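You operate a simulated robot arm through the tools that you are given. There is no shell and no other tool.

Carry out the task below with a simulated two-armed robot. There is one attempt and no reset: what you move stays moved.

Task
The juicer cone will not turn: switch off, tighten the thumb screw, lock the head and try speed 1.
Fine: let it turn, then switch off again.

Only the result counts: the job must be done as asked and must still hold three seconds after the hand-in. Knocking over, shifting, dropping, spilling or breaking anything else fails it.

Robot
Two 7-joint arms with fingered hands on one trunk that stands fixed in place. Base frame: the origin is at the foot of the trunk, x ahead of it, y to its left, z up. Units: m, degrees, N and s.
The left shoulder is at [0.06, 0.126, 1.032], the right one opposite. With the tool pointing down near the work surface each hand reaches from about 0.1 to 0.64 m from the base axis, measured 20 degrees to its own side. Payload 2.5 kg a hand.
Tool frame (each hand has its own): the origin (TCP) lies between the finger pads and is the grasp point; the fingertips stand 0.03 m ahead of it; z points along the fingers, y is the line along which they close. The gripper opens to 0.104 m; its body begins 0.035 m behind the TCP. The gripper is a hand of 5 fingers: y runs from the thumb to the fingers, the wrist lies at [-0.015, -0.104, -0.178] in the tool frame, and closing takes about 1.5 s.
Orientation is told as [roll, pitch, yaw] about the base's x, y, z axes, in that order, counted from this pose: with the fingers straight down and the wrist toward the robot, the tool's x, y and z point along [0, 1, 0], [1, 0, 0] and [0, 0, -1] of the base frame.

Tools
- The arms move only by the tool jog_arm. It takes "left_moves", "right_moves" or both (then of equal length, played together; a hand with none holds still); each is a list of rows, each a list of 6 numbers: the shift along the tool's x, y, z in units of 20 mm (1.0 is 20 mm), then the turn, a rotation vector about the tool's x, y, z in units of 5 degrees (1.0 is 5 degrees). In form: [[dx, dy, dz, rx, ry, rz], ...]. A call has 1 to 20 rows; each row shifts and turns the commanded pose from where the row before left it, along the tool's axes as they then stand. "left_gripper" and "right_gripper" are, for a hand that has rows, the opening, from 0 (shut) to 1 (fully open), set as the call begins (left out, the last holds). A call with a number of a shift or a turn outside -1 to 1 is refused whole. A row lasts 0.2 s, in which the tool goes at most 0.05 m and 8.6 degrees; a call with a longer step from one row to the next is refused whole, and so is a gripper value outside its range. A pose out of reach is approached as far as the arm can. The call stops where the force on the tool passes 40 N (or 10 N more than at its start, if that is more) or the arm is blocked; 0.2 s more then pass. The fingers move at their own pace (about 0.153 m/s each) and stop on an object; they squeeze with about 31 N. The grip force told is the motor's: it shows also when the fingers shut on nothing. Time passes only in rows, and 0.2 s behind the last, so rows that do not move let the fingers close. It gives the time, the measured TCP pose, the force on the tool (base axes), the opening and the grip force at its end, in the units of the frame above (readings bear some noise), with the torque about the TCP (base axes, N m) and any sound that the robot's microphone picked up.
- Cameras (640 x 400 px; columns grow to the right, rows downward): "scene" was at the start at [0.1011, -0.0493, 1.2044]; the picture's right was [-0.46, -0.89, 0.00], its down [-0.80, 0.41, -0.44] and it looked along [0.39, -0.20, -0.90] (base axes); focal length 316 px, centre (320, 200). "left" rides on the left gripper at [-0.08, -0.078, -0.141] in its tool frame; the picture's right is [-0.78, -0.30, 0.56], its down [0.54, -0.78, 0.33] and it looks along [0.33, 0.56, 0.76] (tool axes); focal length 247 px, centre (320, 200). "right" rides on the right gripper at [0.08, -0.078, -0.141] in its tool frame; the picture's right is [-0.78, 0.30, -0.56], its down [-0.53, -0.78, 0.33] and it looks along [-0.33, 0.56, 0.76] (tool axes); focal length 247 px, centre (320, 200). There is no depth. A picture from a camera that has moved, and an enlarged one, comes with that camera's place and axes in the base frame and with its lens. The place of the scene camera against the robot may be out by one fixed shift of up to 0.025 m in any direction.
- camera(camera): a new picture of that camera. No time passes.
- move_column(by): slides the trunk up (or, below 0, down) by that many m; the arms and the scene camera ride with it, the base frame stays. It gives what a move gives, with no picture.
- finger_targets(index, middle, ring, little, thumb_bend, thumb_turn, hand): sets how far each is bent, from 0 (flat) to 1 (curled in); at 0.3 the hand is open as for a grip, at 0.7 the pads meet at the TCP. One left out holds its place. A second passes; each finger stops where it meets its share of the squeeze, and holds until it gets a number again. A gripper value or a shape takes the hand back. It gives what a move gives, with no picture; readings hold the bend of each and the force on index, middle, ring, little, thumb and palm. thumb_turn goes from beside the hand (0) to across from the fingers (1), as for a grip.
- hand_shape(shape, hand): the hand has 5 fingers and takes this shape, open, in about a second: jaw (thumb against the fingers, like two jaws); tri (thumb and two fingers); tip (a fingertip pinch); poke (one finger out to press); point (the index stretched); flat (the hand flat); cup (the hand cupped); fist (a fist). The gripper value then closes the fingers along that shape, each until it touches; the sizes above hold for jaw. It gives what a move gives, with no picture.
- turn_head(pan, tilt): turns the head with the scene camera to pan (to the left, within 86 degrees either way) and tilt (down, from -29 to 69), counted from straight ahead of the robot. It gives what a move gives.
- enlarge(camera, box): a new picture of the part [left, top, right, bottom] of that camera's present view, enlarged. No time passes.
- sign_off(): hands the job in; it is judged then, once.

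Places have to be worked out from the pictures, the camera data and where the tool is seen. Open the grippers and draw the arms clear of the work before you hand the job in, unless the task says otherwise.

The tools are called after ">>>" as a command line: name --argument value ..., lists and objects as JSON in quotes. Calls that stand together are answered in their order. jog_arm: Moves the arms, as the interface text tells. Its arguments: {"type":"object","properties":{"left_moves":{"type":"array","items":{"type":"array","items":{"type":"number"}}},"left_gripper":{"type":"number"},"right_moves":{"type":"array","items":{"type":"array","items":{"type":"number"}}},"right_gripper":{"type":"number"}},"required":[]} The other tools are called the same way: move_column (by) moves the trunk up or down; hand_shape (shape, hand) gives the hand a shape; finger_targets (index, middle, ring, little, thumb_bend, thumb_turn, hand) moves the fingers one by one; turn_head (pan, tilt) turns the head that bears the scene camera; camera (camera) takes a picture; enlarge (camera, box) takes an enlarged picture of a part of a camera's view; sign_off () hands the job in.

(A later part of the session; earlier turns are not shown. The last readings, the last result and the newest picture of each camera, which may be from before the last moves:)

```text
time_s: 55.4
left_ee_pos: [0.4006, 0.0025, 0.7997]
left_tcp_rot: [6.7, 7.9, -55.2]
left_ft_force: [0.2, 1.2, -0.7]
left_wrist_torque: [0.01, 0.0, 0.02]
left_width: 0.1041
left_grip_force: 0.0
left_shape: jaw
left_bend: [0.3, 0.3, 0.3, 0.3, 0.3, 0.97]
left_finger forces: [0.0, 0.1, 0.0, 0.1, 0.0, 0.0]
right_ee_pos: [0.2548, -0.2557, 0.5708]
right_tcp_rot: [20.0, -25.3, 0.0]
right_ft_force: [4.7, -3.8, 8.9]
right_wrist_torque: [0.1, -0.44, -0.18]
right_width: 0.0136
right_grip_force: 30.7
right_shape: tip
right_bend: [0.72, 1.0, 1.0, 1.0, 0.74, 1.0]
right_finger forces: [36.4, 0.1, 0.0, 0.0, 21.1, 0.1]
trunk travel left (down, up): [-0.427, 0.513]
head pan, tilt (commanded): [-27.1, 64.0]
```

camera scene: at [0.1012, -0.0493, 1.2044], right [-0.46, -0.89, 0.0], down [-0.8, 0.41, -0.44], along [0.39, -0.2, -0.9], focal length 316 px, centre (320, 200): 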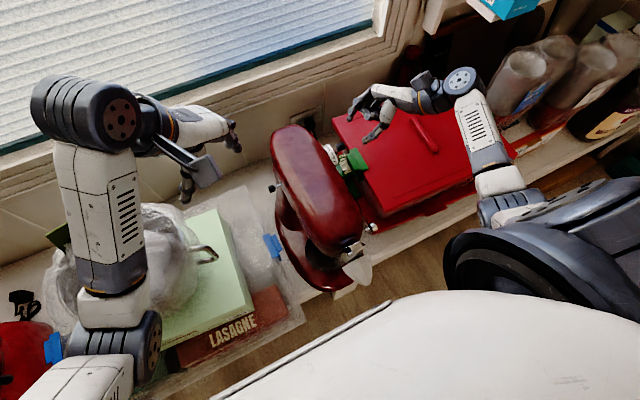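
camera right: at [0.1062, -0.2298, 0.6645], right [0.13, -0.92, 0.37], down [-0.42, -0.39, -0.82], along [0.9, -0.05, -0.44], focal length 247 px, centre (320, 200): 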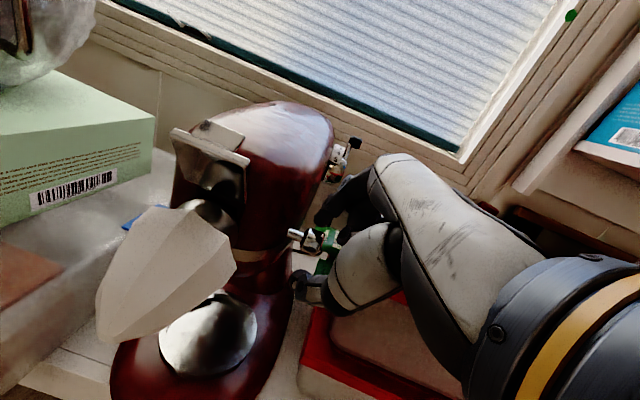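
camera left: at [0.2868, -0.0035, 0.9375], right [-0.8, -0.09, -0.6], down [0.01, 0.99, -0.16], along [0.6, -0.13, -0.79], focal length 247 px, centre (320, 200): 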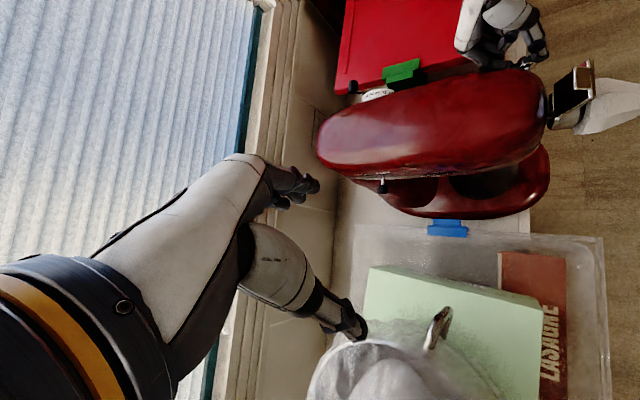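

The resistance came at once, so the screw is at its tight stop. I'll release and withdraw the right hand along the fingers, then turn it back upright.

>>> jog_arm --right_moves '[[0, 0, 0, 0, 0, 0], [0, 0, 0, 0, 0, 0], [0, 0, 0, 0, 0, 0], [0, 0, -0.5, 0, 0, 0], [0, 0, -1, 0, 0, 0], [0, 0, -1, 0, 0, 0], [0, 0, -1, 0, 0, 0], [0, 0, -1, 0, 0, 0], [-0.5, 0, -0.5, 0.94, 0, 0.342], [-0.5, 0, -0.5, 0.94, 0, 0.342], [-0.5, 0, 0, 0.94, 0, 0.342], [-0.5, 0, 0, 0.94, 0, 0.342], [-0.5, 0, 0, 0.94, 0, 0.342]]' --right_gripper 0.45

>>> camera --camera "scene"

>>> camera --camera "right"

```text
time_s: 58.2
left_ee_pos: [0.4001, 0.0026, 0.7984]
left_tcp_rot: [6.8, 7.8, -55.2]
left_ft_force: [-0.4, 0.2, 0.2]
left_wrist_torque: [0.01, 0.01, 0.04]
left_width: 0.104
left_grip_force: 0.0
left_shape: jaw
left_bend: [0.3, 0.3, 0.3, 0.3, 0.3, 0.97]
left_finger forces: [0.0, 0.0, 0.0, 0.0, 0.0, 0.0]
right_ee_pos: [0.2154, -0.3393, 0.6471]
right_tcp_rot: [19.9, 0.1, 0.0]
right_ft_force: [0.9, -0.3, -0.5]
right_wrist_torque: [-0.02, 0.01, 0.01]
right_width: 0.0467
right_grip_force: 0.0
right_shape: tip
right_bend: [0.73, 0.98, 0.99, 0.99, 0.71, 1.0]
right_finger forces: [0.0, 0.0, 0.0, 0.1, 0.0, 0.0]
right hand out of reach, approached as far as the arm can: row 8
trunk travel left (down, up): [-0.427, 0.513]
head pan, tilt (commanded): [-27.1, 64.0]
```

```text
taken
camera scene: at [0.1011, -0.0493, 1.2044], right [-0.46, -0.89, 0.0], down [-0.8, 0.41, -0.44], along [0.39, -0.2, -0.9], focal length 316 px, centre (320, 200)
```

scene: 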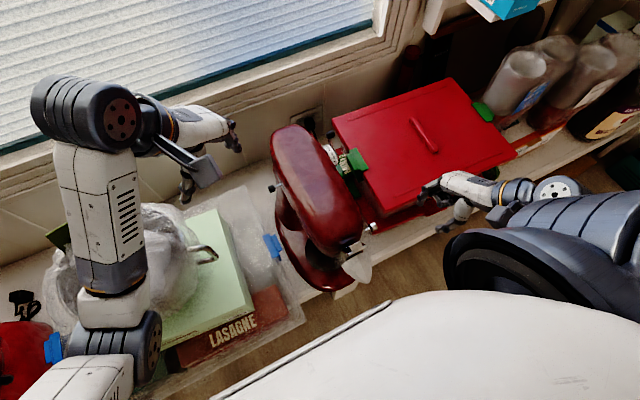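

```text
taken
camera right: at [0.1383, -0.3133, 0.8067], right [0.3, -0.92, 0.26], down [-0.78, -0.39, -0.49], along [0.55, -0.06, -0.83], focal length 247 px, centre (320, 200)
```

right: 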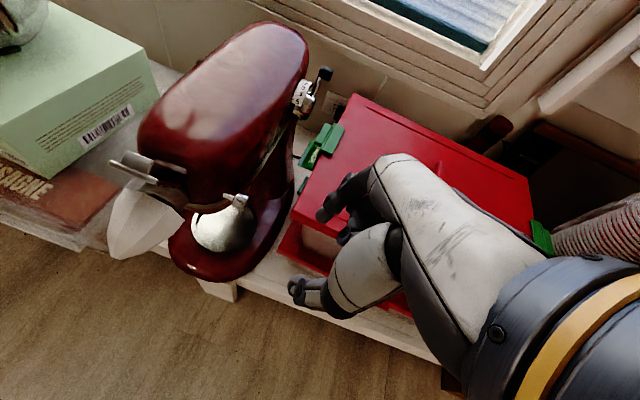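

The screw is done and the right hand is clear. Now the head lock, with the left hand: I'll take the tip shape, turn back to yaw 0 and roll about −20° so the fingers point down and toward the mixer's left side.

>>> hand_shape --hand "left" --shape "tip"

>>> jog_arm --left_moves '[[0, 0, 0, 0, 0, -1], [0, 0, 0, 0, 0, -1], [0, 0, 0, 0, 0, -1], [0, 0, 0, 0, 0, -1], [0, 0, 0, 0, 0, -1], [0, 0, 0, 0, 0, -1], [0, 0, 0, 0, 0, -1], [0, 0, 0, 0, 0, -1], [0, 0, 0, 0, 0, -1], [0, 0, 0, 0, 0, -1], [0, 0, 0, 0, 0, -1], [0, 0, 0, 0, 0, -1], [0, 0, 0, 0.38, 0, 0.84], [0, 0, 0, 0, -1, 0], [0, 0, 0, 0, -1, 0], [0, 0, 0, 0, -1, 0], [0, 0, 0, 0, -1, 0], [0, 0, 0, 0, -1, 0], [0, 0, 0, 0, -1, 0]]' --left_gripper 0.5

>>> camera --camera "scene"

>>> camera --camera "left"

```text
time_s: 59.1
left_ee_pos: [0.3992, 0.0028, 0.7977]
left_tcp_rot: [6.8, 7.9, -55.3]
left_ft_force: [0.6, -1.3, -0.9]
left_wrist_torque: [-0.01, -0.01, 0.0]
left_width: 0.104
left_grip_force: 0.1
left_shape: tip
left_bend: [0.3, 0.98, 0.99, 0.99, 0.3, 0.97]
left_finger forces: [0.0, 0.0, 0.0, 0.1, 0.0, 0.0]
right_ee_pos: [0.2155, -0.3405, 0.6471]
right_tcp_rot: [20.0, 0.0, 0.1]
right_ft_force: [-0.8, 0.2, 0.8]
right_wrist_torque: [0.03, -0.01, -0.02]
right_width: 0.0465
right_grip_force: 0.0
right_shape: tip
right_bend: [0.73, 0.98, 0.99, 0.99, 0.71, 1.0]
right_finger forces: [0.0, 0.0, 0.0, 0.1, 0.0, 0.0]
trunk travel left (down, up): [-0.427, 0.513]
head pan, tilt (commanded): [-27.1, 64.0]
```

```text
time_s: 63.0
left_ee_pos: [0.4337, 0.0471, 0.8204]
left_tcp_rot: [-8.9, -6.4, 2.1]
left_ft_force: [0.0, 0.2, -0.8]
left_wrist_torque: [-0.01, 0.02, 0.0]
left_width: 0.0524
left_grip_force: 0.0
left_shape: tip
left_bend: [0.73, 0.98, 0.99, 0.99, 0.69, 1.0]
left_finger forces: [0.1, 0.0, 0.0, 0.0, 0.0, 0.1]
right_ee_pos: [0.2148, -0.3407, 0.648]
right_tcp_rot: [20.0, 0.0, 0.0]
right_ft_force: [0.2, 0.1, -0.3]
right_wrist_torque: [-0.03, 0.04, -0.01]
right_width: 0.0466
right_grip_force: 0.0
right_shape: tip
right_bend: [0.73, 0.98, 0.99, 0.99, 0.71, 1.0]
right_finger forces: [0.0, 0.0, 0.0, 0.0, 0.1, 0.0]
trunk travel left (down, up): [-0.427, 0.513]
head pan, tilt (commanded): [-27.1, 64.0]
stopped in row 19 (left hand): the arm was blocked; the commanded pose is now the measured one
```

```text
taken
camera scene: at [0.1012, -0.0493, 1.2044], right [-0.46, -0.89, 0.0], down [-0.8, 0.41, -0.44], along [0.39, -0.2, -0.9], focal length 316 px, centre (320, 200)
```

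scene: 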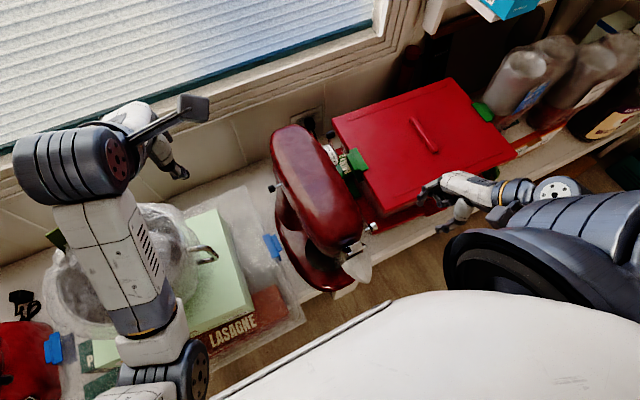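

```text
taken
camera left: at [0.3405, -0.0118, 0.9618], right [-0.21, -0.86, -0.46], down [-0.74, 0.45, -0.5], along [0.63, 0.24, -0.74], focal length 247 px, centre (320, 200)
```

left: 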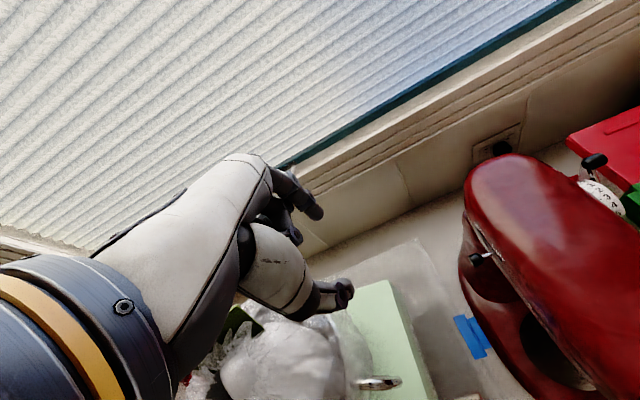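

The left arm was blocked near the end of the roll, so steep negative roll is not comfortable there. I'll level the hand gently (roll about −5°, pitch 0) and move it down and right toward the lever, away from the blocked posture.

>>> jog_arm --left_moves '[[0, 0, 0, 0.64, 0.4, 0.21], [0, 0, 0, 0.64, 0.4, 0.21], [-0.7, 0, 0.5, 0, 0, 0], [-0.7, 0, 0.5, 0, 0, 0], [-0.7, 0, 0.5, 0, 0, 0], [-0.7, 0, 0.5, 0, 0, 0]]'

>>> camera --camera "scene"

```text
time_s: 64.6
left_ee_pos: [0.4599, 0.0194, 0.8058]
left_tcp_rot: [-0.9, -5.2, 1.2]
left_ft_force: [0.4, 0.2, -0.7]
left_wrist_torque: [0.02, 0.01, -0.01]
left_width: 0.0524
left_grip_force: 0.1
left_shape: tip
left_bend: [0.73, 0.98, 0.99, 0.99, 0.69, 1.0]
left_finger forces: [0.1, 0.1, 0.0, 0.1, 0.0, 0.1]
right_ee_pos: [0.216, -0.3393, 0.6478]
right_tcp_rot: [20.0, 0.0, 0.0]
right_ft_force: [-0.5, -0.6, 0.6]
right_wrist_torque: [-0.01, 0.0, -0.03]
right_width: 0.0468
right_grip_force: 0.0
right_shape: tip
right_bend: [0.73, 0.98, 0.99, 0.99, 0.71, 1.0]
right_finger forces: [0.0, 0.0, 0.1, 0.1, 0.0, 0.0]
trunk travel left (down, up): [-0.427, 0.513]
head pan, tilt (commanded): [-27.1, 64.0]
stopped in row 6 (left hand): the arm was blocked; the commanded pose is now the measured one
```

```text
taken
camera scene: at [0.1012, -0.0492, 1.2044], right [-0.46, -0.89, 0.0], down [-0.8, 0.41, -0.44], along [0.39, -0.2, -0.9], focal length 316 px, centre (320, 200)
```

scene: 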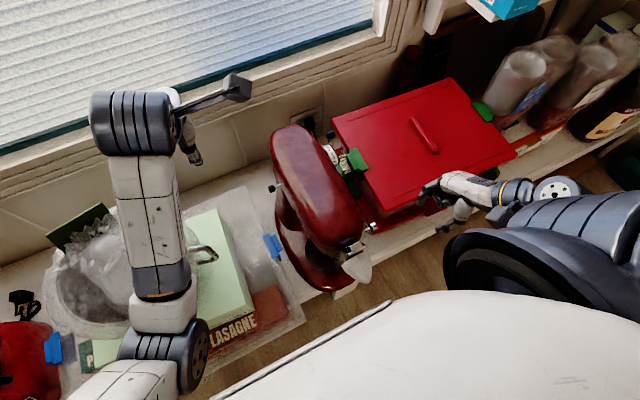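

It was blocked again near this posture, probably at a wrist limit. I'll go back toward the original working posture (roll about +10°, x≈0.40) and see whether it tracks.

>>> jog_arm --left_moves '[[0, -0.5, 0, 0.3, 0.5, 0], [0, -0.5, 0, 0.3, 0.5, 0], [0, -0.5, 0, 0.2, 0.5, 0], [0, -0.5, 0, 0.2, 0.5, 0], [0, 0, 0, 0, 0, 0]]'

>>> camera --camera "scene"

```text
time_s: 65.8
left_ee_pos: [0.4286, 0.0319, 0.8098]
left_tcp_rot: [10.7, -2.0, 2.5]
left_ft_force: [0.0, 0.5, 0.5]
left_wrist_torque: [0.01, 0.02, 0.02]
left_width: 0.0524
left_grip_force: 0.1
left_shape: tip
left_bend: [0.73, 0.98, 0.99, 0.99, 0.69, 1.0]
left_finger forces: [0.1, 0.0, 0.0, 0.1, 0.0, 0.0]
right_ee_pos: [0.2146, -0.3408, 0.6468]
right_tcp_rot: [20.1, 0.0, 0.0]
right_ft_force: [-0.1, 0.8, 0.3]
right_wrist_torque: [0.0, -0.02, 0.01]
right_width: 0.0467
right_grip_force: 0.1
right_shape: tip
right_bend: [0.73, 0.98, 0.99, 0.99, 0.71, 1.0]
right_finger forces: [0.0, 0.0, 0.1, 0.1, 0.0, 0.1]
trunk travel left (down, up): [-0.427, 0.513]
head pan, tilt (commanded): [-27.1, 64.0]
```

```text
taken
camera scene: at [0.1011, -0.0493, 1.2044], right [-0.46, -0.89, 0.0], down [-0.8, 0.41, -0.44], along [0.39, -0.2, -0.9], focal length 316 px, centre (320, 200)
```

scene: 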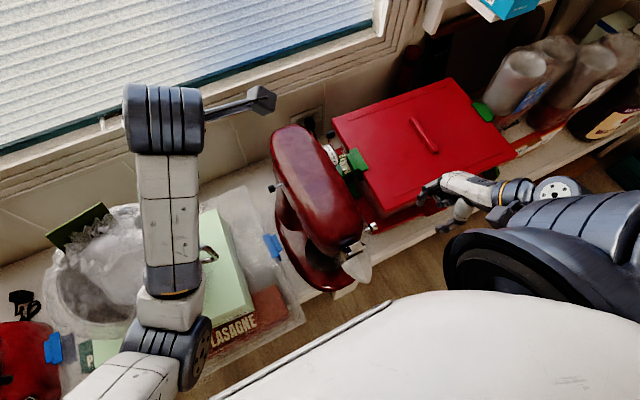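

It tracks again here. The forearm is nearly level and high, which limits the wrist, so I'll shift over −y beside the mixer and descend, easing the roll to 0 on the way.

>>> jog_arm --left_moves '[[-0.5, 0, 0.5, 0, 0, 0], [-0.5, 0, 0.5, 0, 0, 0], [-0.5, 0, 0.5, 0, 0, 0], [-0.5, 0, 0.5, 0, 0, 0]]'

>>> camera --camera "scene"

>>> camera --camera "left"

```text
time_s: 66.9
left_ee_pos: [0.4661, 0.0302, 0.7966]
left_tcp_rot: [14.5, -8.7, 3.7]
left_ft_force: [-0.2, 0.1, -1.2]
left_wrist_torque: [0.01, -0.02, 0.02]
left_width: 0.0524
left_grip_force: 0.2
left_shape: tip
left_bend: [0.73, 0.98, 0.99, 0.99, 0.69, 1.0]
left_finger forces: [0.0, 0.1, 0.0, 0.0, 0.0, 0.1]
right_ee_pos: [0.2155, -0.3405, 0.6473]
right_tcp_rot: [20.0, -0.1, 0.0]
right_ft_force: [0.3, -0.7, -0.1]
right_wrist_torque: [0.0, 0.02, -0.01]
right_width: 0.0467
right_grip_force: 0.0
right_shape: tip
right_bend: [0.73, 0.98, 0.99, 0.99, 0.71, 1.0]
right_finger forces: [0.0, 0.1, 0.0, 0.1, 0.0, 0.0]
trunk travel left (down, up): [-0.427, 0.513]
head pan, tilt (commanded): [-27.1, 64.0]
stopped in row 4 (left hand): the arm was blocked; the commanded pose is now the measured one
```

```text
taken
camera scene: at [0.1011, -0.0492, 1.2044], right [-0.46, -0.89, 0.0], down [-0.8, 0.41, -0.44], along [0.39, -0.2, -0.9], focal length 316 px, centre (320, 200)
```

scene: 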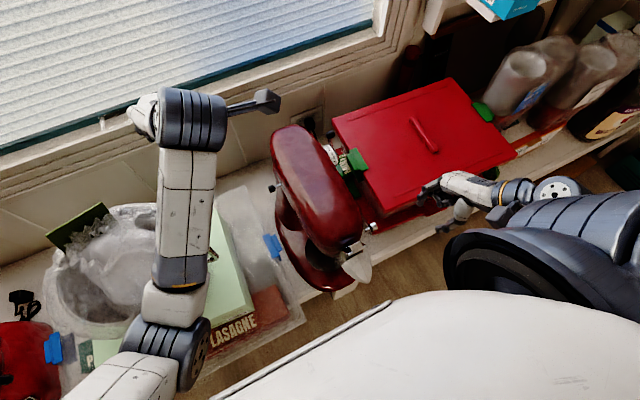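

```text
taken
camera left: at [0.3771, -0.0876, 0.899], right [-0.14, -0.62, -0.77], down [-0.78, 0.55, -0.3], along [0.61, 0.56, -0.56], focal length 247 px, centre (320, 200)
```

left: 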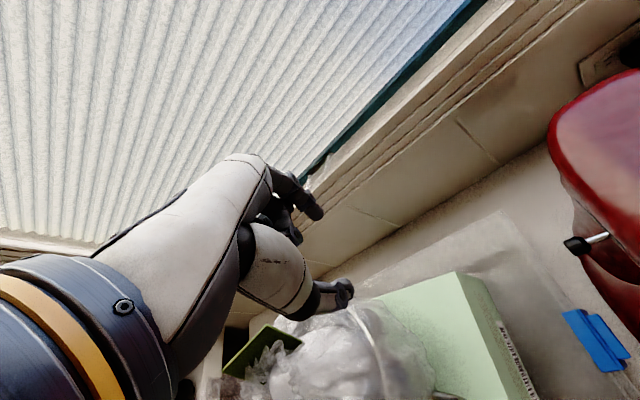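

The hand keeps tilting forward (pitch negative), so the wrist's flexion limit is what blocks it up here. I'll give it that tilt on purpose (fingers a bit forward) while moving down.

>>> jog_arm --left_moves '[[0, -0.5, 0, -0.6, 0, 0], [0, -0.5, 0, -0.6, 0, 0], [0, -0.5, 0.5, -0.6, 0, 0], [0, -0.5, 0.5, -0.6, 0, 0], [0, 0, 0, 0, 0, 0]]'

>>> camera --camera "scene"

```text
time_s: 68.1
left_ee_pos: [0.4357, 0.037, 0.7698]
left_tcp_rot: [16.2, -20.9, 0.3]
left_ft_force: [-0.6, -0.3, -0.2]
left_wrist_torque: [-0.03, -0.03, -0.01]
left_width: 0.0521
left_grip_force: 0.0
left_shape: tip
left_bend: [0.73, 0.98, 0.99, 0.99, 0.69, 1.0]
left_finger forces: [0.0, 0.0, 0.0, 0.1, 0.0, 0.0]
right_ee_pos: [0.2153, -0.3405, 0.6472]
right_tcp_rot: [19.9, 0.2, 0.0]
right_ft_force: [0.7, 0.1, 0.2]
right_wrist_torque: [0.02, 0.01, -0.01]
right_width: 0.0465
right_grip_force: 0.0
right_shape: tip
right_bend: [0.73, 0.98, 0.99, 0.99, 0.71, 1.0]
right_finger forces: [0.0, 0.0, 0.0, 0.1, 0.0, 0.1]
trunk travel left (down, up): [-0.427, 0.513]
head pan, tilt (commanded): [-27.1, 64.0]
```

```text
taken
camera scene: at [0.1011, -0.0492, 1.2044], right [-0.46, -0.89, 0.0], down [-0.8, 0.41, -0.44], along [0.39, -0.2, -0.9], focal length 316 px, centre (320, 200)
```

scene: 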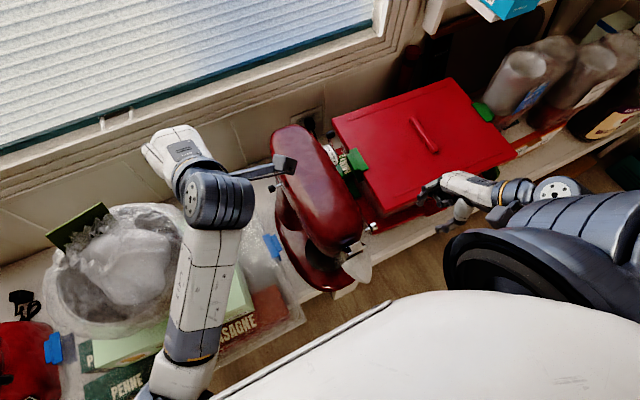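

It tracks now. I'll continue down and to the right in small steps while easing the roll toward 0.

>>> jog_arm --left_moves '[[-0.5, 0, 0.4, 0, -0.3, 0], [-0.5, 0, 0.4, 0, -0.3, 0], [-0.5, 0, 0.4, 0, -0.3, 0], [-0.5, 0, 0.4, 0, -0.3, 0], [0, 0, 0, 0, 0, 0]]'

>>> camera --camera "scene"

>>> camera --camera "left"

```text
time_s: 69.5
left_ee_pos: [0.4509, 0.0375, 0.7183]
left_tcp_rot: [16.1, -21.0, -1.5]
left_ft_force: [0.1, -0.3, -0.3]
left_wrist_torque: [-0.03, -0.01, 0.04]
left_width: 0.052
left_grip_force: 0.1
left_shape: tip
left_bend: [0.73, 0.98, 0.99, 0.99, 0.69, 1.0]
left_finger forces: [0.0, 0.1, 0.1, 0.1, 0.0, 0.0]
right_ee_pos: [0.2153, -0.3405, 0.6459]
right_tcp_rot: [20.0, 0.0, 0.0]
right_ft_force: [-0.5, -0.2, 0.2]
right_wrist_torque: [0.03, 0.01, -0.01]
right_width: 0.0463
right_grip_force: 0.0
right_shape: tip
right_bend: [0.73, 0.98, 0.99, 0.99, 0.71, 1.0]
right_finger forces: [0.0, 0.0, 0.1, 0.1, 0.1, 0.0]
trunk travel left (down, up): [-0.427, 0.513]
head pan, tilt (commanded): [-27.1, 64.0]
stopped in row 5 (left hand): the arm was blocked; the commanded pose is now the measured one
```

```text
taken
camera scene: at [0.1011, -0.0493, 1.2044], right [-0.46, -0.89, 0.0], down [-0.8, 0.41, -0.44], along [0.39, -0.2, -0.9], focal length 316 px, centre (320, 200)
```

scene: 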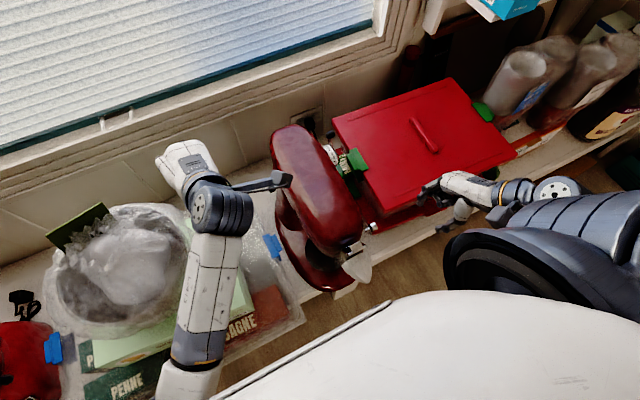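

```text
taken
camera left: at [0.3338, -0.0737, 0.7952], right [-0.02, -0.59, -0.81], down [-0.65, 0.62, -0.44], along [0.76, 0.51, -0.4], focal length 247 px, centre (320, 200)
```

left: 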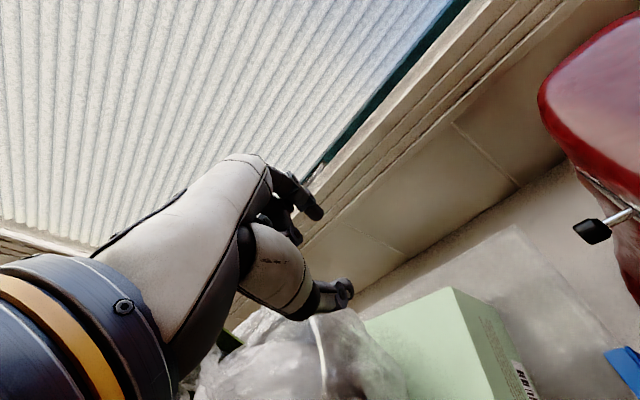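

The arm refuses −y with yaw 0 because the forearm already points about −30°. At yaw −55° it was comfortable, so I'll raise a little and yaw back to about −45°.

>>> jog_arm --left_moves '[[0, 0, -0.5, 0, 0, 0], [0, 0, -0.5, 0, 0, 0], [0, 0, -0.3, 0, 0, 1], [0, 0, 0, 0, 0, 1], [0, 0, 0, 0, 0, 1], [0, 0, 0, 0, 0, 1], [0, 0, 0, 0, 0, 1], [0, 0, 0, 0, 0, 1], [0, 0, 0, 0, 0, 1], [0, 0, 0, 0, 0, 1], [0, 0, 0, 0, 0, 1], [0, 0, 0, 0, 0, 0]]'

>>> camera --camera "scene"

>>> camera --camera "left"

```text
time_s: 72.1
left_ee_pos: [0.4423, 0.0297, 0.7415]
left_tcp_rot: [25.8, -4.1, -44.4]
left_ft_force: [-0.2, 0.1, -0.1]
left_wrist_torque: [0.01, 0.0, -0.02]
left_width: 0.0521
left_grip_force: 0.1
left_shape: tip
left_bend: [0.73, 0.98, 0.99, 0.99, 0.69, 1.0]
left_finger forces: [0.0, 0.0, 0.0, 0.1, 0.1, 0.0]
right_ee_pos: [0.2144, -0.3403, 0.6465]
right_tcp_rot: [20.0, 0.0, 0.0]
right_ft_force: [0.5, -0.3, 0.0]
right_wrist_torque: [-0.01, -0.01, 0.0]
right_width: 0.0466
right_grip_force: 0.1
right_shape: tip
right_bend: [0.73, 0.98, 0.99, 0.99, 0.71, 1.0]
right_finger forces: [0.0, 0.0, 0.1, 0.0, 0.0, 0.0]
trunk travel left (down, up): [-0.427, 0.513]
head pan, tilt (commanded): [-27.1, 64.0]
```

```text
taken
camera scene: at [0.1012, -0.0493, 1.2044], right [-0.46, -0.89, 0.0], down [-0.8, 0.41, -0.44], along [0.39, -0.2, -0.9], focal length 316 px, centre (320, 200)
```

scene: 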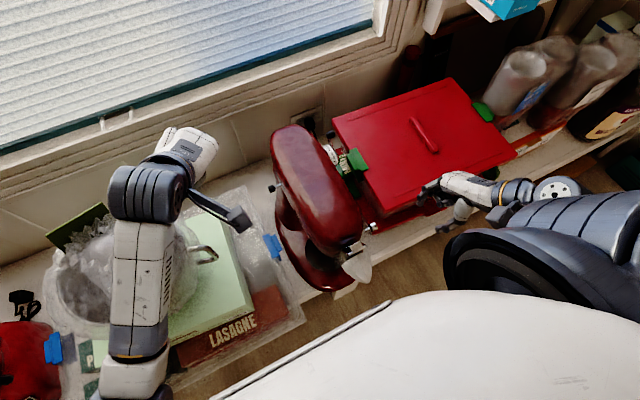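

```text
taken
camera left: at [0.2873, -0.0054, 0.8268], right [-0.49, -0.16, -0.86], down [-0.11, 0.99, -0.12], along [0.87, 0.04, -0.5], focal length 247 px, centre (320, 200)
```

left: 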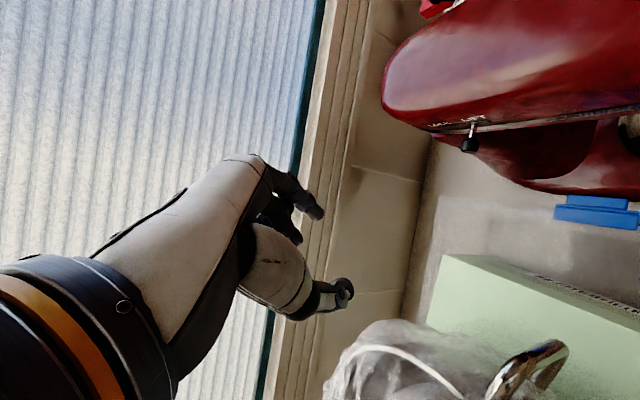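

It tracks exactly with yaw −44°. Now I'll roll back about −35° about the tool's y so the fingers point down and slightly toward the mixer, checking for tracking.

>>> jog_arm --left_moves '[[0, 0, 0, 0, -1, 0], [0, 0, 0, 0, -1, 0], [0, 0, 0, 0, -1, 0], [0, 0, 0, 0, -1, 0], [0, 0, 0, 0, -1, 0], [0, 0, 0, 0, -1, 0], [0, 0, 0, 0, 0, 0]]'

>>> camera --camera "scene"

```text
time_s: 73.7
left_ee_pos: [0.4408, 0.0293, 0.741]
left_tcp_rot: [-4.3, -4.2, -44.5]
left_ft_force: [0.1, -0.5, -0.5]
left_wrist_torque: [-0.01, 0.03, 0.0]
left_width: 0.0521
left_grip_force: 0.0
left_shape: tip
left_bend: [0.73, 0.98, 0.99, 0.99, 0.69, 1.0]
left_finger forces: [0.0, 0.0, 0.1, 0.1, 0.1, 0.1]
right_ee_pos: [0.2149, -0.3406, 0.6468]
right_tcp_rot: [20.0, 0.0, 0.0]
right_ft_force: [-0.8, -0.5, 0.0]
right_wrist_torque: [-0.03, 0.0, -0.03]
right_width: 0.0468
right_grip_force: 0.2
right_shape: tip
right_bend: [0.73, 0.98, 0.99, 0.99, 0.71, 1.0]
right_finger forces: [0.0, 0.0, 0.0, 0.1, 0.0, 0.0]
trunk travel left (down, up): [-0.427, 0.513]
head pan, tilt (commanded): [-27.1, 64.0]
```

```text
taken
camera scene: at [0.1012, -0.0493, 1.2044], right [-0.46, -0.89, 0.0], down [-0.8, 0.41, -0.44], along [0.39, -0.2, -0.9], focal length 316 px, centre (320, 200)
```

scene: 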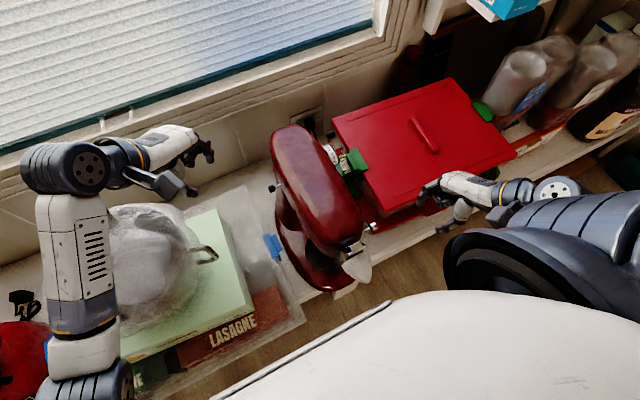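

The left arm follows well at yaw −45°. I'll tilt it further (roll about −20°, pitch about −20°) so the fingers lean toward the mixer and the knuckles stay away from the head.

>>> jog_arm --left_moves '[[0, 0, 0, -0.8, -0.8, 0], [0, 0, 0, -0.8, -0.8, 0], [0, 0, 0, -0.8, -0.8, 0], [0, 0, 0, -0.8, -0.8, 0], [0, 0, 0, 0, 0, 0]]'

>>> camera --camera "scene"

>>> camera --camera "left"

```text
time_s: 74.9
left_ee_pos: [0.4414, 0.0316, 0.7412]
left_tcp_rot: [-21.1, -19.7, -40.9]
left_ft_force: [-0.1, -0.3, -0.1]
left_wrist_torque: [0.01, -0.04, 0.01]
left_width: 0.0521
left_grip_force: 0.2
left_shape: tip
left_bend: [0.73, 0.98, 0.99, 0.99, 0.69, 1.0]
left_finger forces: [0.1, 0.0, 0.1, 0.0, 0.0, 0.1]
right_ee_pos: [0.2156, -0.3391, 0.647]
right_tcp_rot: [20.0, 0.0, 0.1]
right_ft_force: [1.0, 0.2, -0.2]
right_wrist_torque: [-0.01, -0.01, 0.03]
right_width: 0.0465
right_grip_force: 0.1
right_shape: tip
right_bend: [0.73, 0.98, 0.99, 0.99, 0.71, 1.0]
right_finger forces: [0.0, 0.1, 0.0, 0.0, 0.1, 0.1]
trunk travel left (down, up): [-0.427, 0.513]
head pan, tilt (commanded): [-27.1, 64.0]
```

```text
taken
camera scene: at [0.1011, -0.0493, 1.2044], right [-0.46, -0.89, 0.0], down [-0.8, 0.41, -0.44], along [0.39, -0.2, -0.9], focal length 316 px, centre (320, 200)
```

scene: 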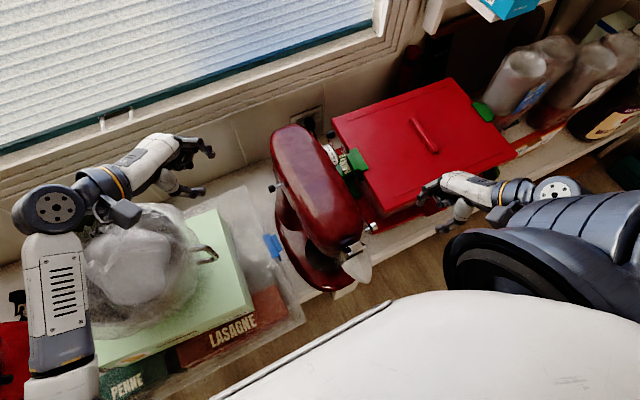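

```text
taken
camera left: at [0.3282, 0.0968, 0.8658], right [-0.75, -0.57, -0.33], down [-0.18, 0.65, -0.74], along [0.63, -0.5, -0.59], focal length 247 px, centre (320, 200)
```

left: 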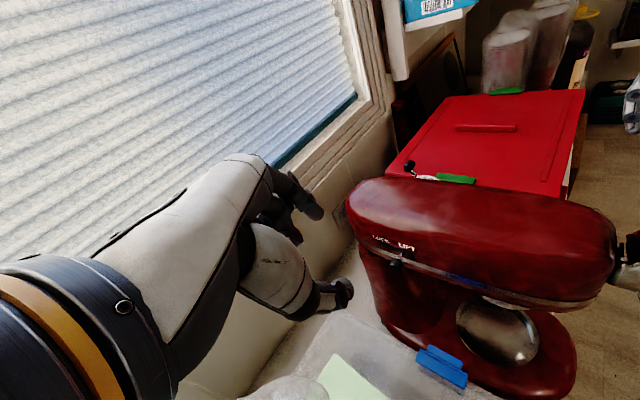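

Excellent: this pose tracks and gives a clear view of the LOCK/LIFT side. I'll zoom in on the lever.

>>> enlarge --camera "left" --box '[350, 225, 450, 280]'

>>> enlarge --camera "left" --box '[280, 160, 640, 400]'

```text
6.40 times, centred on (400, 252) of left
camera zoom: at [0.3282, 0.0968, 0.8658], right [-0.75, -0.57, -0.33], down [-0.18, 0.65, -0.74], along [0.63, -0.5, -0.59], focal length 1581 px, centre (-192, -136)
```

zoom: 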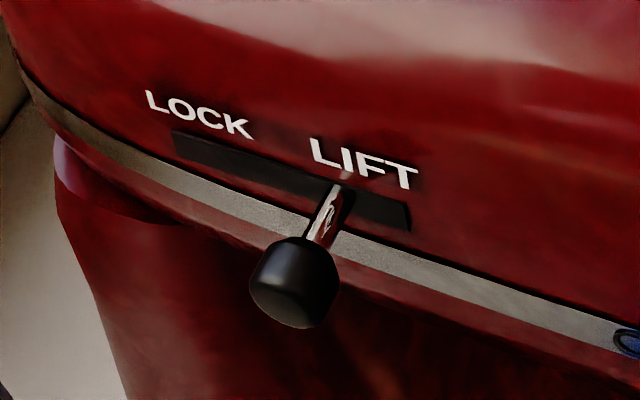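

```text
1.67 times, centred on (460, 280) of left
camera zoom: at [0.3282, 0.0968, 0.8658], right [-0.75, -0.57, -0.33], down [-0.18, 0.65, -0.74], along [0.63, -0.5, -0.59], focal length 412 px, centre (87, 67)
```

zoom: 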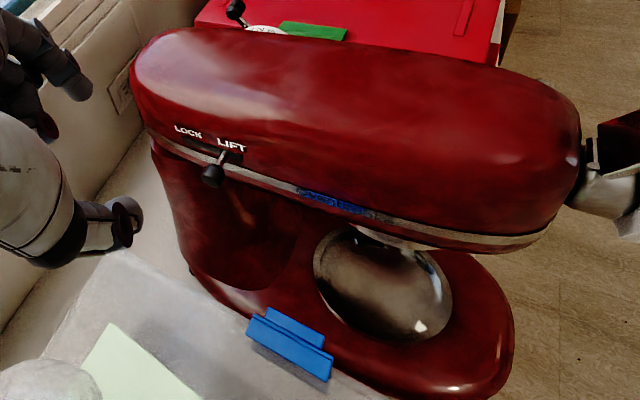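

The lever knob is near [0.454,-0.085,0.547] and must go about 4 cm toward +x. I'll move the left hand toward the front side of the knob, staying high for now, and check clearances (spoon end ≈[0.36,0.09,0.54]).

>>> jog_arm --left_moves '[[-0.46, 0, 0.95, 0, 0, 0], [-0.46, 0, 0.95, 0, 0, 0], [-0.46, 0, 0.95, 0, 0, 0], [-0.46, 0, 0.95, 0, 0, 0], [0, 0, 0, 0, 0, 0]]'

>>> camera --camera "scene"

>>> camera --camera "left"

>>> camera --camera "right"

```text
time_s: 76.1
left_ee_pos: [0.4166, -0.0286, 0.6863]
left_tcp_rot: [-21.0, -19.7, -40.8]
left_ft_force: [0.0, -0.3, -0.8]
left_wrist_torque: [0.02, -0.03, -0.02]
left_width: 0.0524
left_grip_force: 0.2
left_shape: tip
left_bend: [0.73, 0.98, 0.99, 0.99, 0.69, 1.0]
left_finger forces: [0.0, 0.0, 0.1, 0.1, 0.1, 0.0]
right_ee_pos: [0.215, -0.3401, 0.6459]
right_tcp_rot: [19.9, -0.1, 0.0]
right_ft_force: [0.4, -0.1, -0.5]
right_wrist_torque: [0.01, -0.03, 0.0]
right_width: 0.0465
right_grip_force: 0.1
right_shape: tip
right_bend: [0.73, 0.98, 0.99, 0.99, 0.71, 1.0]
right_finger forces: [0.0, 0.0, 0.1, 0.1, 0.0, 0.0]
trunk travel left (down, up): [-0.427, 0.513]
head pan, tilt (commanded): [-27.1, 64.0]
```

```text
taken
camera scene: at [0.1011, -0.0493, 1.2044], right [-0.46, -0.89, 0.0], down [-0.8, 0.41, -0.44], along [0.39, -0.2, -0.9], focal length 316 px, centre (320, 200)
```

scene: 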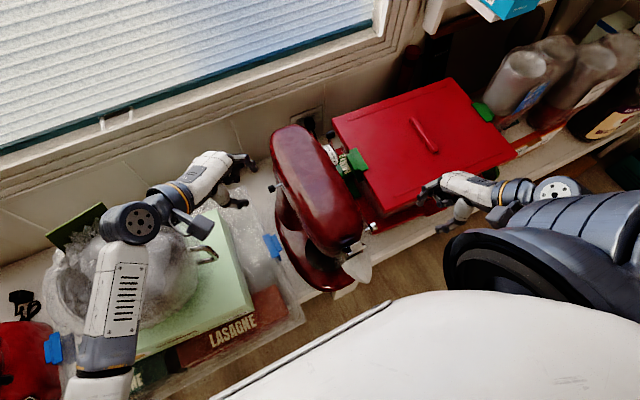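

```text
taken
camera left: at [0.3032, 0.0361, 0.8105], right [-0.75, -0.57, -0.33], down [-0.18, 0.66, -0.73], along [0.63, -0.5, -0.59], focal length 247 px, centre (320, 200)
```

left: 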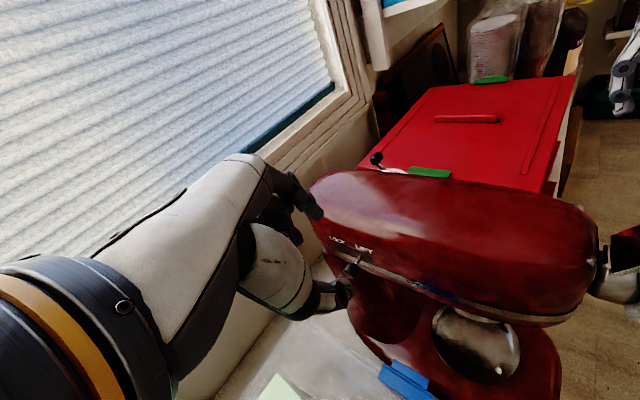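

```text
taken
camera right: at [0.1381, -0.3132, 0.8067], right [0.3, -0.92, 0.26], down [-0.78, -0.39, -0.5], along [0.56, -0.05, -0.83], focal length 247 px, centre (320, 200)
```

right: 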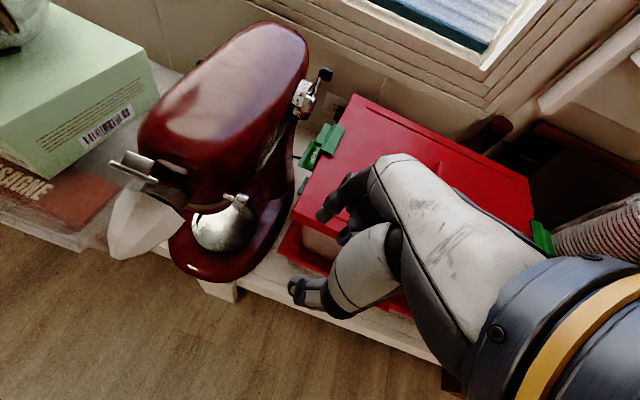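

Clearances look fine. I'll come down toward the front side of the lever knob with the index, stopping just above it.

>>> jog_arm --left_moves '[[-0.07, -0.174, 0.9, 0, 0, 0], [-0.07, -0.174, 0.9, 0, 0, 0], [-0.07, -0.174, 0.9, 0, 0, 0], [-0.07, -0.174, 0.9, 0, 0, 0], [0, 0, 0, 0, 0, 0]]'

>>> enlarge --camera "scene" --box '[120, 140, 320, 280]'

>>> enlarge --camera "left" --box '[280, 180, 440, 300]'

>>> enlarge --camera "right" --box '[100, 20, 300, 150]'

```text
time_s: 77.3
left_ee_pos: [0.4035, -0.058, 0.6221]
left_tcp_rot: [-21.0, -19.8, -40.9]
left_ft_force: [0.4, -0.3, 0.7]
left_wrist_torque: [-0.01, 0.01, 0.01]
left_width: 0.0522
left_grip_force: 0.0
left_shape: tip
left_bend: [0.73, 0.98, 0.99, 0.99, 0.69, 1.0]
left_finger forces: [0.0, 0.0, 0.0, 0.0, 0.0, 0.1]
right_ee_pos: [0.2164, -0.3399, 0.6467]
right_tcp_rot: [20.0, 0.0, 0.1]
right_ft_force: [0.0, -0.6, -1.2]
right_wrist_torque: [-0.01, -0.01, 0.01]
right_width: 0.0465
right_grip_force: 0.1
right_shape: tip
right_bend: [0.73, 0.98, 0.99, 0.99, 0.71, 1.0]
right_finger forces: [0.0, 0.0, 0.0, 0.0, 0.0, 0.0]
trunk travel left (down, up): [-0.427, 0.513]
head pan, tilt (commanded): [-27.1, 64.0]
```

```text
2.86 times, centred on (220, 210) of scene
camera zoom: at [0.1011, -0.0493, 1.2044], right [-0.46, -0.89, 0.0], down [-0.8, 0.41, -0.44], along [0.39, -0.2, -0.9], focal length 903 px, centre (606, 171)
```

zoom: 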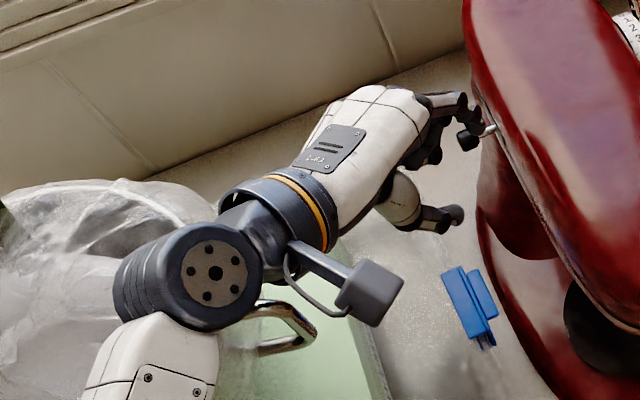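

```text
3.33 times, centred on (360, 240) of left
camera zoom: at [0.2904, 0.0073, 0.7451], right [-0.75, -0.57, -0.33], down [-0.18, 0.65, -0.73], along [0.63, -0.5, -0.59], focal length 823 px, centre (187, 67)
```

zoom: 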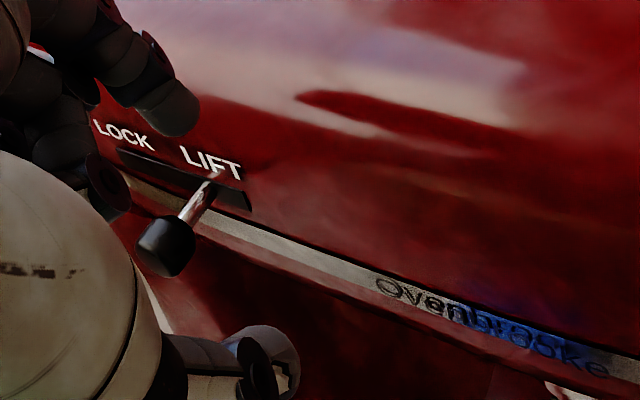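

```text
3.08 times, centred on (200, 85) of right
camera zoom: at [0.1381, -0.3132, 0.8067], right [0.3, -0.92, 0.26], down [-0.78, -0.39, -0.5], along [0.56, -0.05, -0.83], focal length 760 px, centre (689, 554)
```

zoom: 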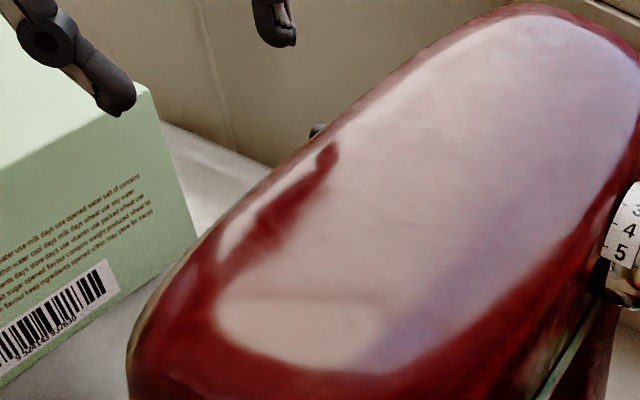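

The index tip seems close to the head and nearly over the knob. I'll shift the hand 15 mm toward −x and 10 mm toward +y for margin, then check before descending.

>>> jog_arm --left_moves '[[-0.11, -0.42, -0.12, 0, 0, 0], [-0.1, -0.42, -0.12, 0, 0, 0], [0.245, -0.245, 0.64, 0, 0, 0], [0, 0, 0, 0, 0, 0]]'

>>> enlarge --camera "scene" --box '[230, 150, 310, 220]'

>>> enlarge --camera "left" --box '[280, 180, 440, 300]'

```text
time_s: 78.3
left_ee_pos: [0.3884, -0.0476, 0.6071]
left_tcp_rot: [-21.0, -19.7, -40.8]
left_ft_force: [0.7, 0.1, 0.5]
left_wrist_torque: [0.01, 0.02, 0.01]
left_width: 0.0519
left_grip_force: 0.1
left_shape: tip
left_bend: [0.73, 0.98, 0.99, 0.99, 0.69, 1.0]
left_finger forces: [0.1, 0.0, 0.1, 0.0, 0.1, 0.1]
right_ee_pos: [0.2169, -0.3389, 0.648]
right_tcp_rot: [20.1, 0.0, 0.0]
right_ft_force: [-0.3, -0.6, -0.8]
right_wrist_torque: [-0.01, 0.01, 0.01]
right_width: 0.0467
right_grip_force: 0.0
right_shape: tip
right_bend: [0.73, 0.98, 0.99, 0.99, 0.71, 1.0]
right_finger forces: [0.0, 0.0, 0.1, 0.0, 0.0, 0.0]
trunk travel left (down, up): [-0.427, 0.513]
head pan, tilt (commanded): [-27.1, 64.0]
```

```text
5.71 times, centred on (270, 185) of scene
camera zoom: at [0.1012, -0.0493, 1.2044], right [-0.46, -0.89, 0.0], down [-0.8, 0.41, -0.44], along [0.39, -0.2, -0.9], focal length 1806 px, centre (606, 286)
```

zoom: 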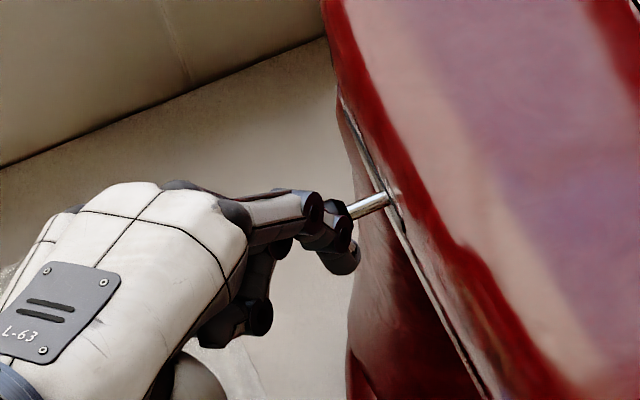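

```text
3.33 times, centred on (360, 240) of left
camera zoom: at [0.2756, 0.0182, 0.7314], right [-0.75, -0.57, -0.33], down [-0.18, 0.65, -0.73], along [0.63, -0.5, -0.59], focal length 823 px, centre (187, 67)
```

zoom: 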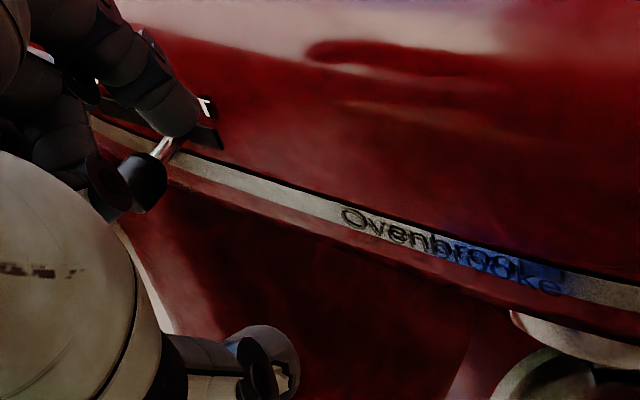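

The index tip is about 4 cm in front of the knob (≈[0.412,-0.084,0.59]) and in line with it in y. I'll lower it 4.5 cm beside the lever.

>>> jog_arm --left_moves '[[0.254, -0.253, 0.658, 0, 0, 0], [0.254, -0.253, 0.658, 0, 0, 0], [0.254, -0.253, 0.658, 0, 0, 0], [0, 0, 0, 0, 0, 0]]'

>>> enlarge --camera "scene" --box '[230, 150, 310, 220]'

>>> enlarge --camera "left" --box '[280, 180, 440, 300]'

>>> camera --camera "scene"

```text
time_s: 79.3
left_ee_pos: [0.3879, -0.0472, 0.561]
left_tcp_rot: [-21.0, -19.7, -40.8]
left_ft_force: [-0.7, -2.4, 4.8]
left_wrist_torque: [0.83, 0.14, 0.11]
left_width: 0.0522
left_grip_force: 0.1
left_shape: tip
left_bend: [0.73, 0.98, 0.99, 0.99, 0.69, 1.0]
left_finger forces: [0.0, 0.0, 0.0, 0.0, 0.0, 0.1]
right_ee_pos: [0.2158, -0.341, 0.6464]
right_tcp_rot: [19.9, 0.0, 0.0]
right_ft_force: [0.1, 0.1, -0.5]
right_wrist_torque: [0.01, 0.0, -0.01]
right_width: 0.0469
right_grip_force: 0.1
right_shape: tip
right_bend: [0.73, 0.98, 0.99, 0.99, 0.71, 1.0]
right_finger forces: [0.1, 0.0, 0.0, 0.0, 0.1, 0.0]
trunk travel left (down, up): [-0.427, 0.513]
head pan, tilt (commanded): [-27.1, 64.0]
```

```text
5.71 times, centred on (270, 185) of scene
camera zoom: at [0.1009, -0.0495, 1.2043], right [-0.46, -0.89, 0.0], down [-0.8, 0.41, -0.44], along [0.39, -0.2, -0.9], focal length 1806 px, centre (606, 286)
```

zoom: 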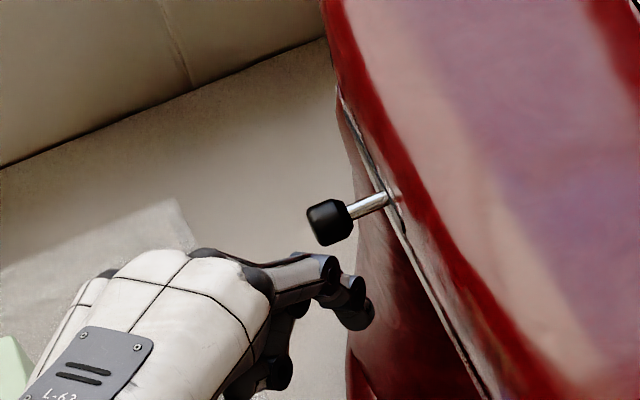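

```text
3.33 times, centred on (360, 240) of left
camera zoom: at [0.274, 0.0188, 0.685], right [-0.75, -0.57, -0.33], down [-0.18, 0.66, -0.73], along [0.63, -0.49, -0.59], focal length 823 px, centre (187, 67)
```

zoom: 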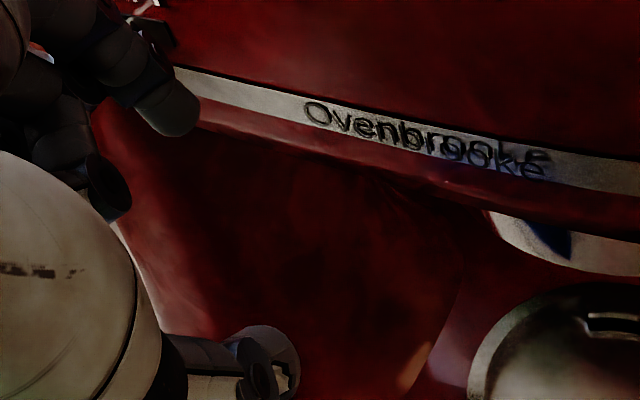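

```text
taken
camera scene: at [0.1009, -0.0495, 1.2043], right [-0.46, -0.89, 0.0], down [-0.8, 0.41, -0.44], along [0.39, -0.2, -0.9], focal length 316 px, centre (320, 200)
```

scene: 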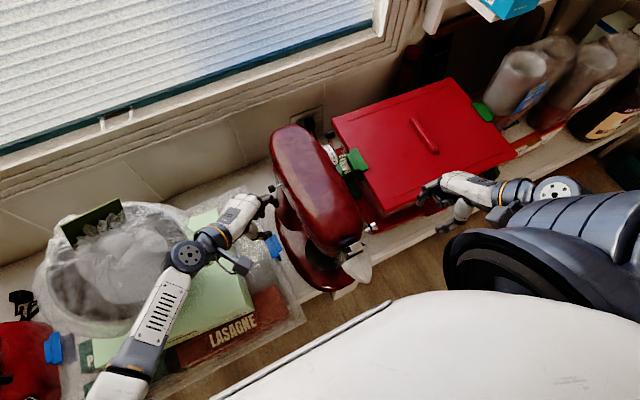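

The wrench (5 N up with 0.8 N·m) shows my wrist is touching something near the bowl, and the bowl's contents look shifted. I'll raise the hand straight back up at once and look.

>>> jog_arm --left_moves '[[-0.254, 0.253, -0.658, 0, 0, 0], [-0.254, 0.253, -0.658, 0, 0, 0], [-0.254, 0.253, -0.658, 0, 0, 0], [0, 0, 0, 0, 0, 0]]'

>>> camera --camera "scene"

>>> enlarge --camera "scene" --box '[20, 170, 320, 370]'

```text
time_s: 80.3
left_ee_pos: [0.3879, -0.0471, 0.6061]
left_tcp_rot: [-21.0, -19.7, -40.7]
left_ft_force: [0.0, 0.2, 0.0]
left_wrist_torque: [-0.01, 0.02, -0.01]
left_width: 0.0523
left_grip_force: 0.1
left_shape: tip
left_bend: [0.73, 0.98, 0.99, 0.99, 0.69, 1.0]
left_finger forces: [0.0, 0.0, 0.1, 0.0, 0.1, 0.0]
right_ee_pos: [0.2148, -0.3394, 0.6459]
right_tcp_rot: [19.9, 0.0, 0.0]
right_ft_force: [-0.2, 1.0, 0.0]
right_wrist_torque: [0.0, -0.01, 0.0]
right_width: 0.0464
right_grip_force: 0.0
right_shape: tip
right_bend: [0.73, 0.98, 0.99, 0.99, 0.71, 1.0]
right_finger forces: [0.1, 0.1, 0.0, 0.1, 0.1, 0.0]
trunk travel left (down, up): [-0.427, 0.513]
head pan, tilt (commanded): [-27.1, 64.0]
```

```text
taken
camera scene: at [0.1011, -0.0493, 1.2044], right [-0.46, -0.89, 0.0], down [-0.8, 0.41, -0.44], along [0.39, -0.2, -0.9], focal length 316 px, centre (320, 200)
```

scene: 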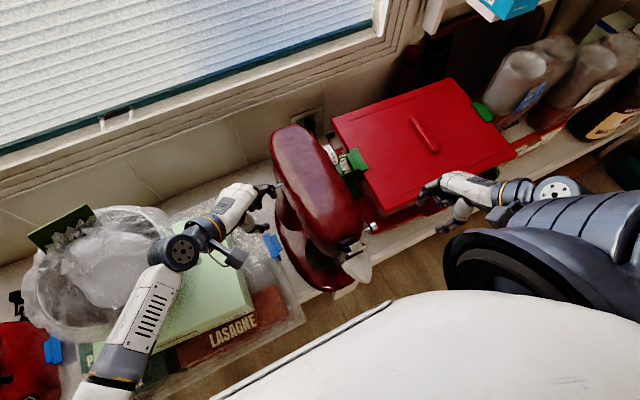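

```text
2.00 times, centred on (170, 270) of scene
camera zoom: at [0.1011, -0.0493, 1.2044], right [-0.46, -0.89, 0.0], down [-0.8, 0.41, -0.44], along [0.39, -0.2, -0.9], focal length 632 px, centre (620, 60)
```

zoom: 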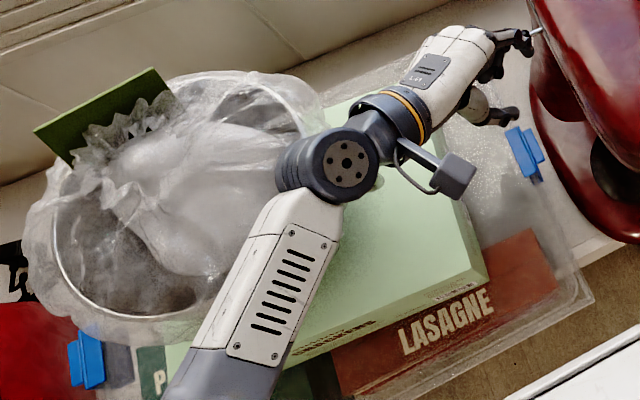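

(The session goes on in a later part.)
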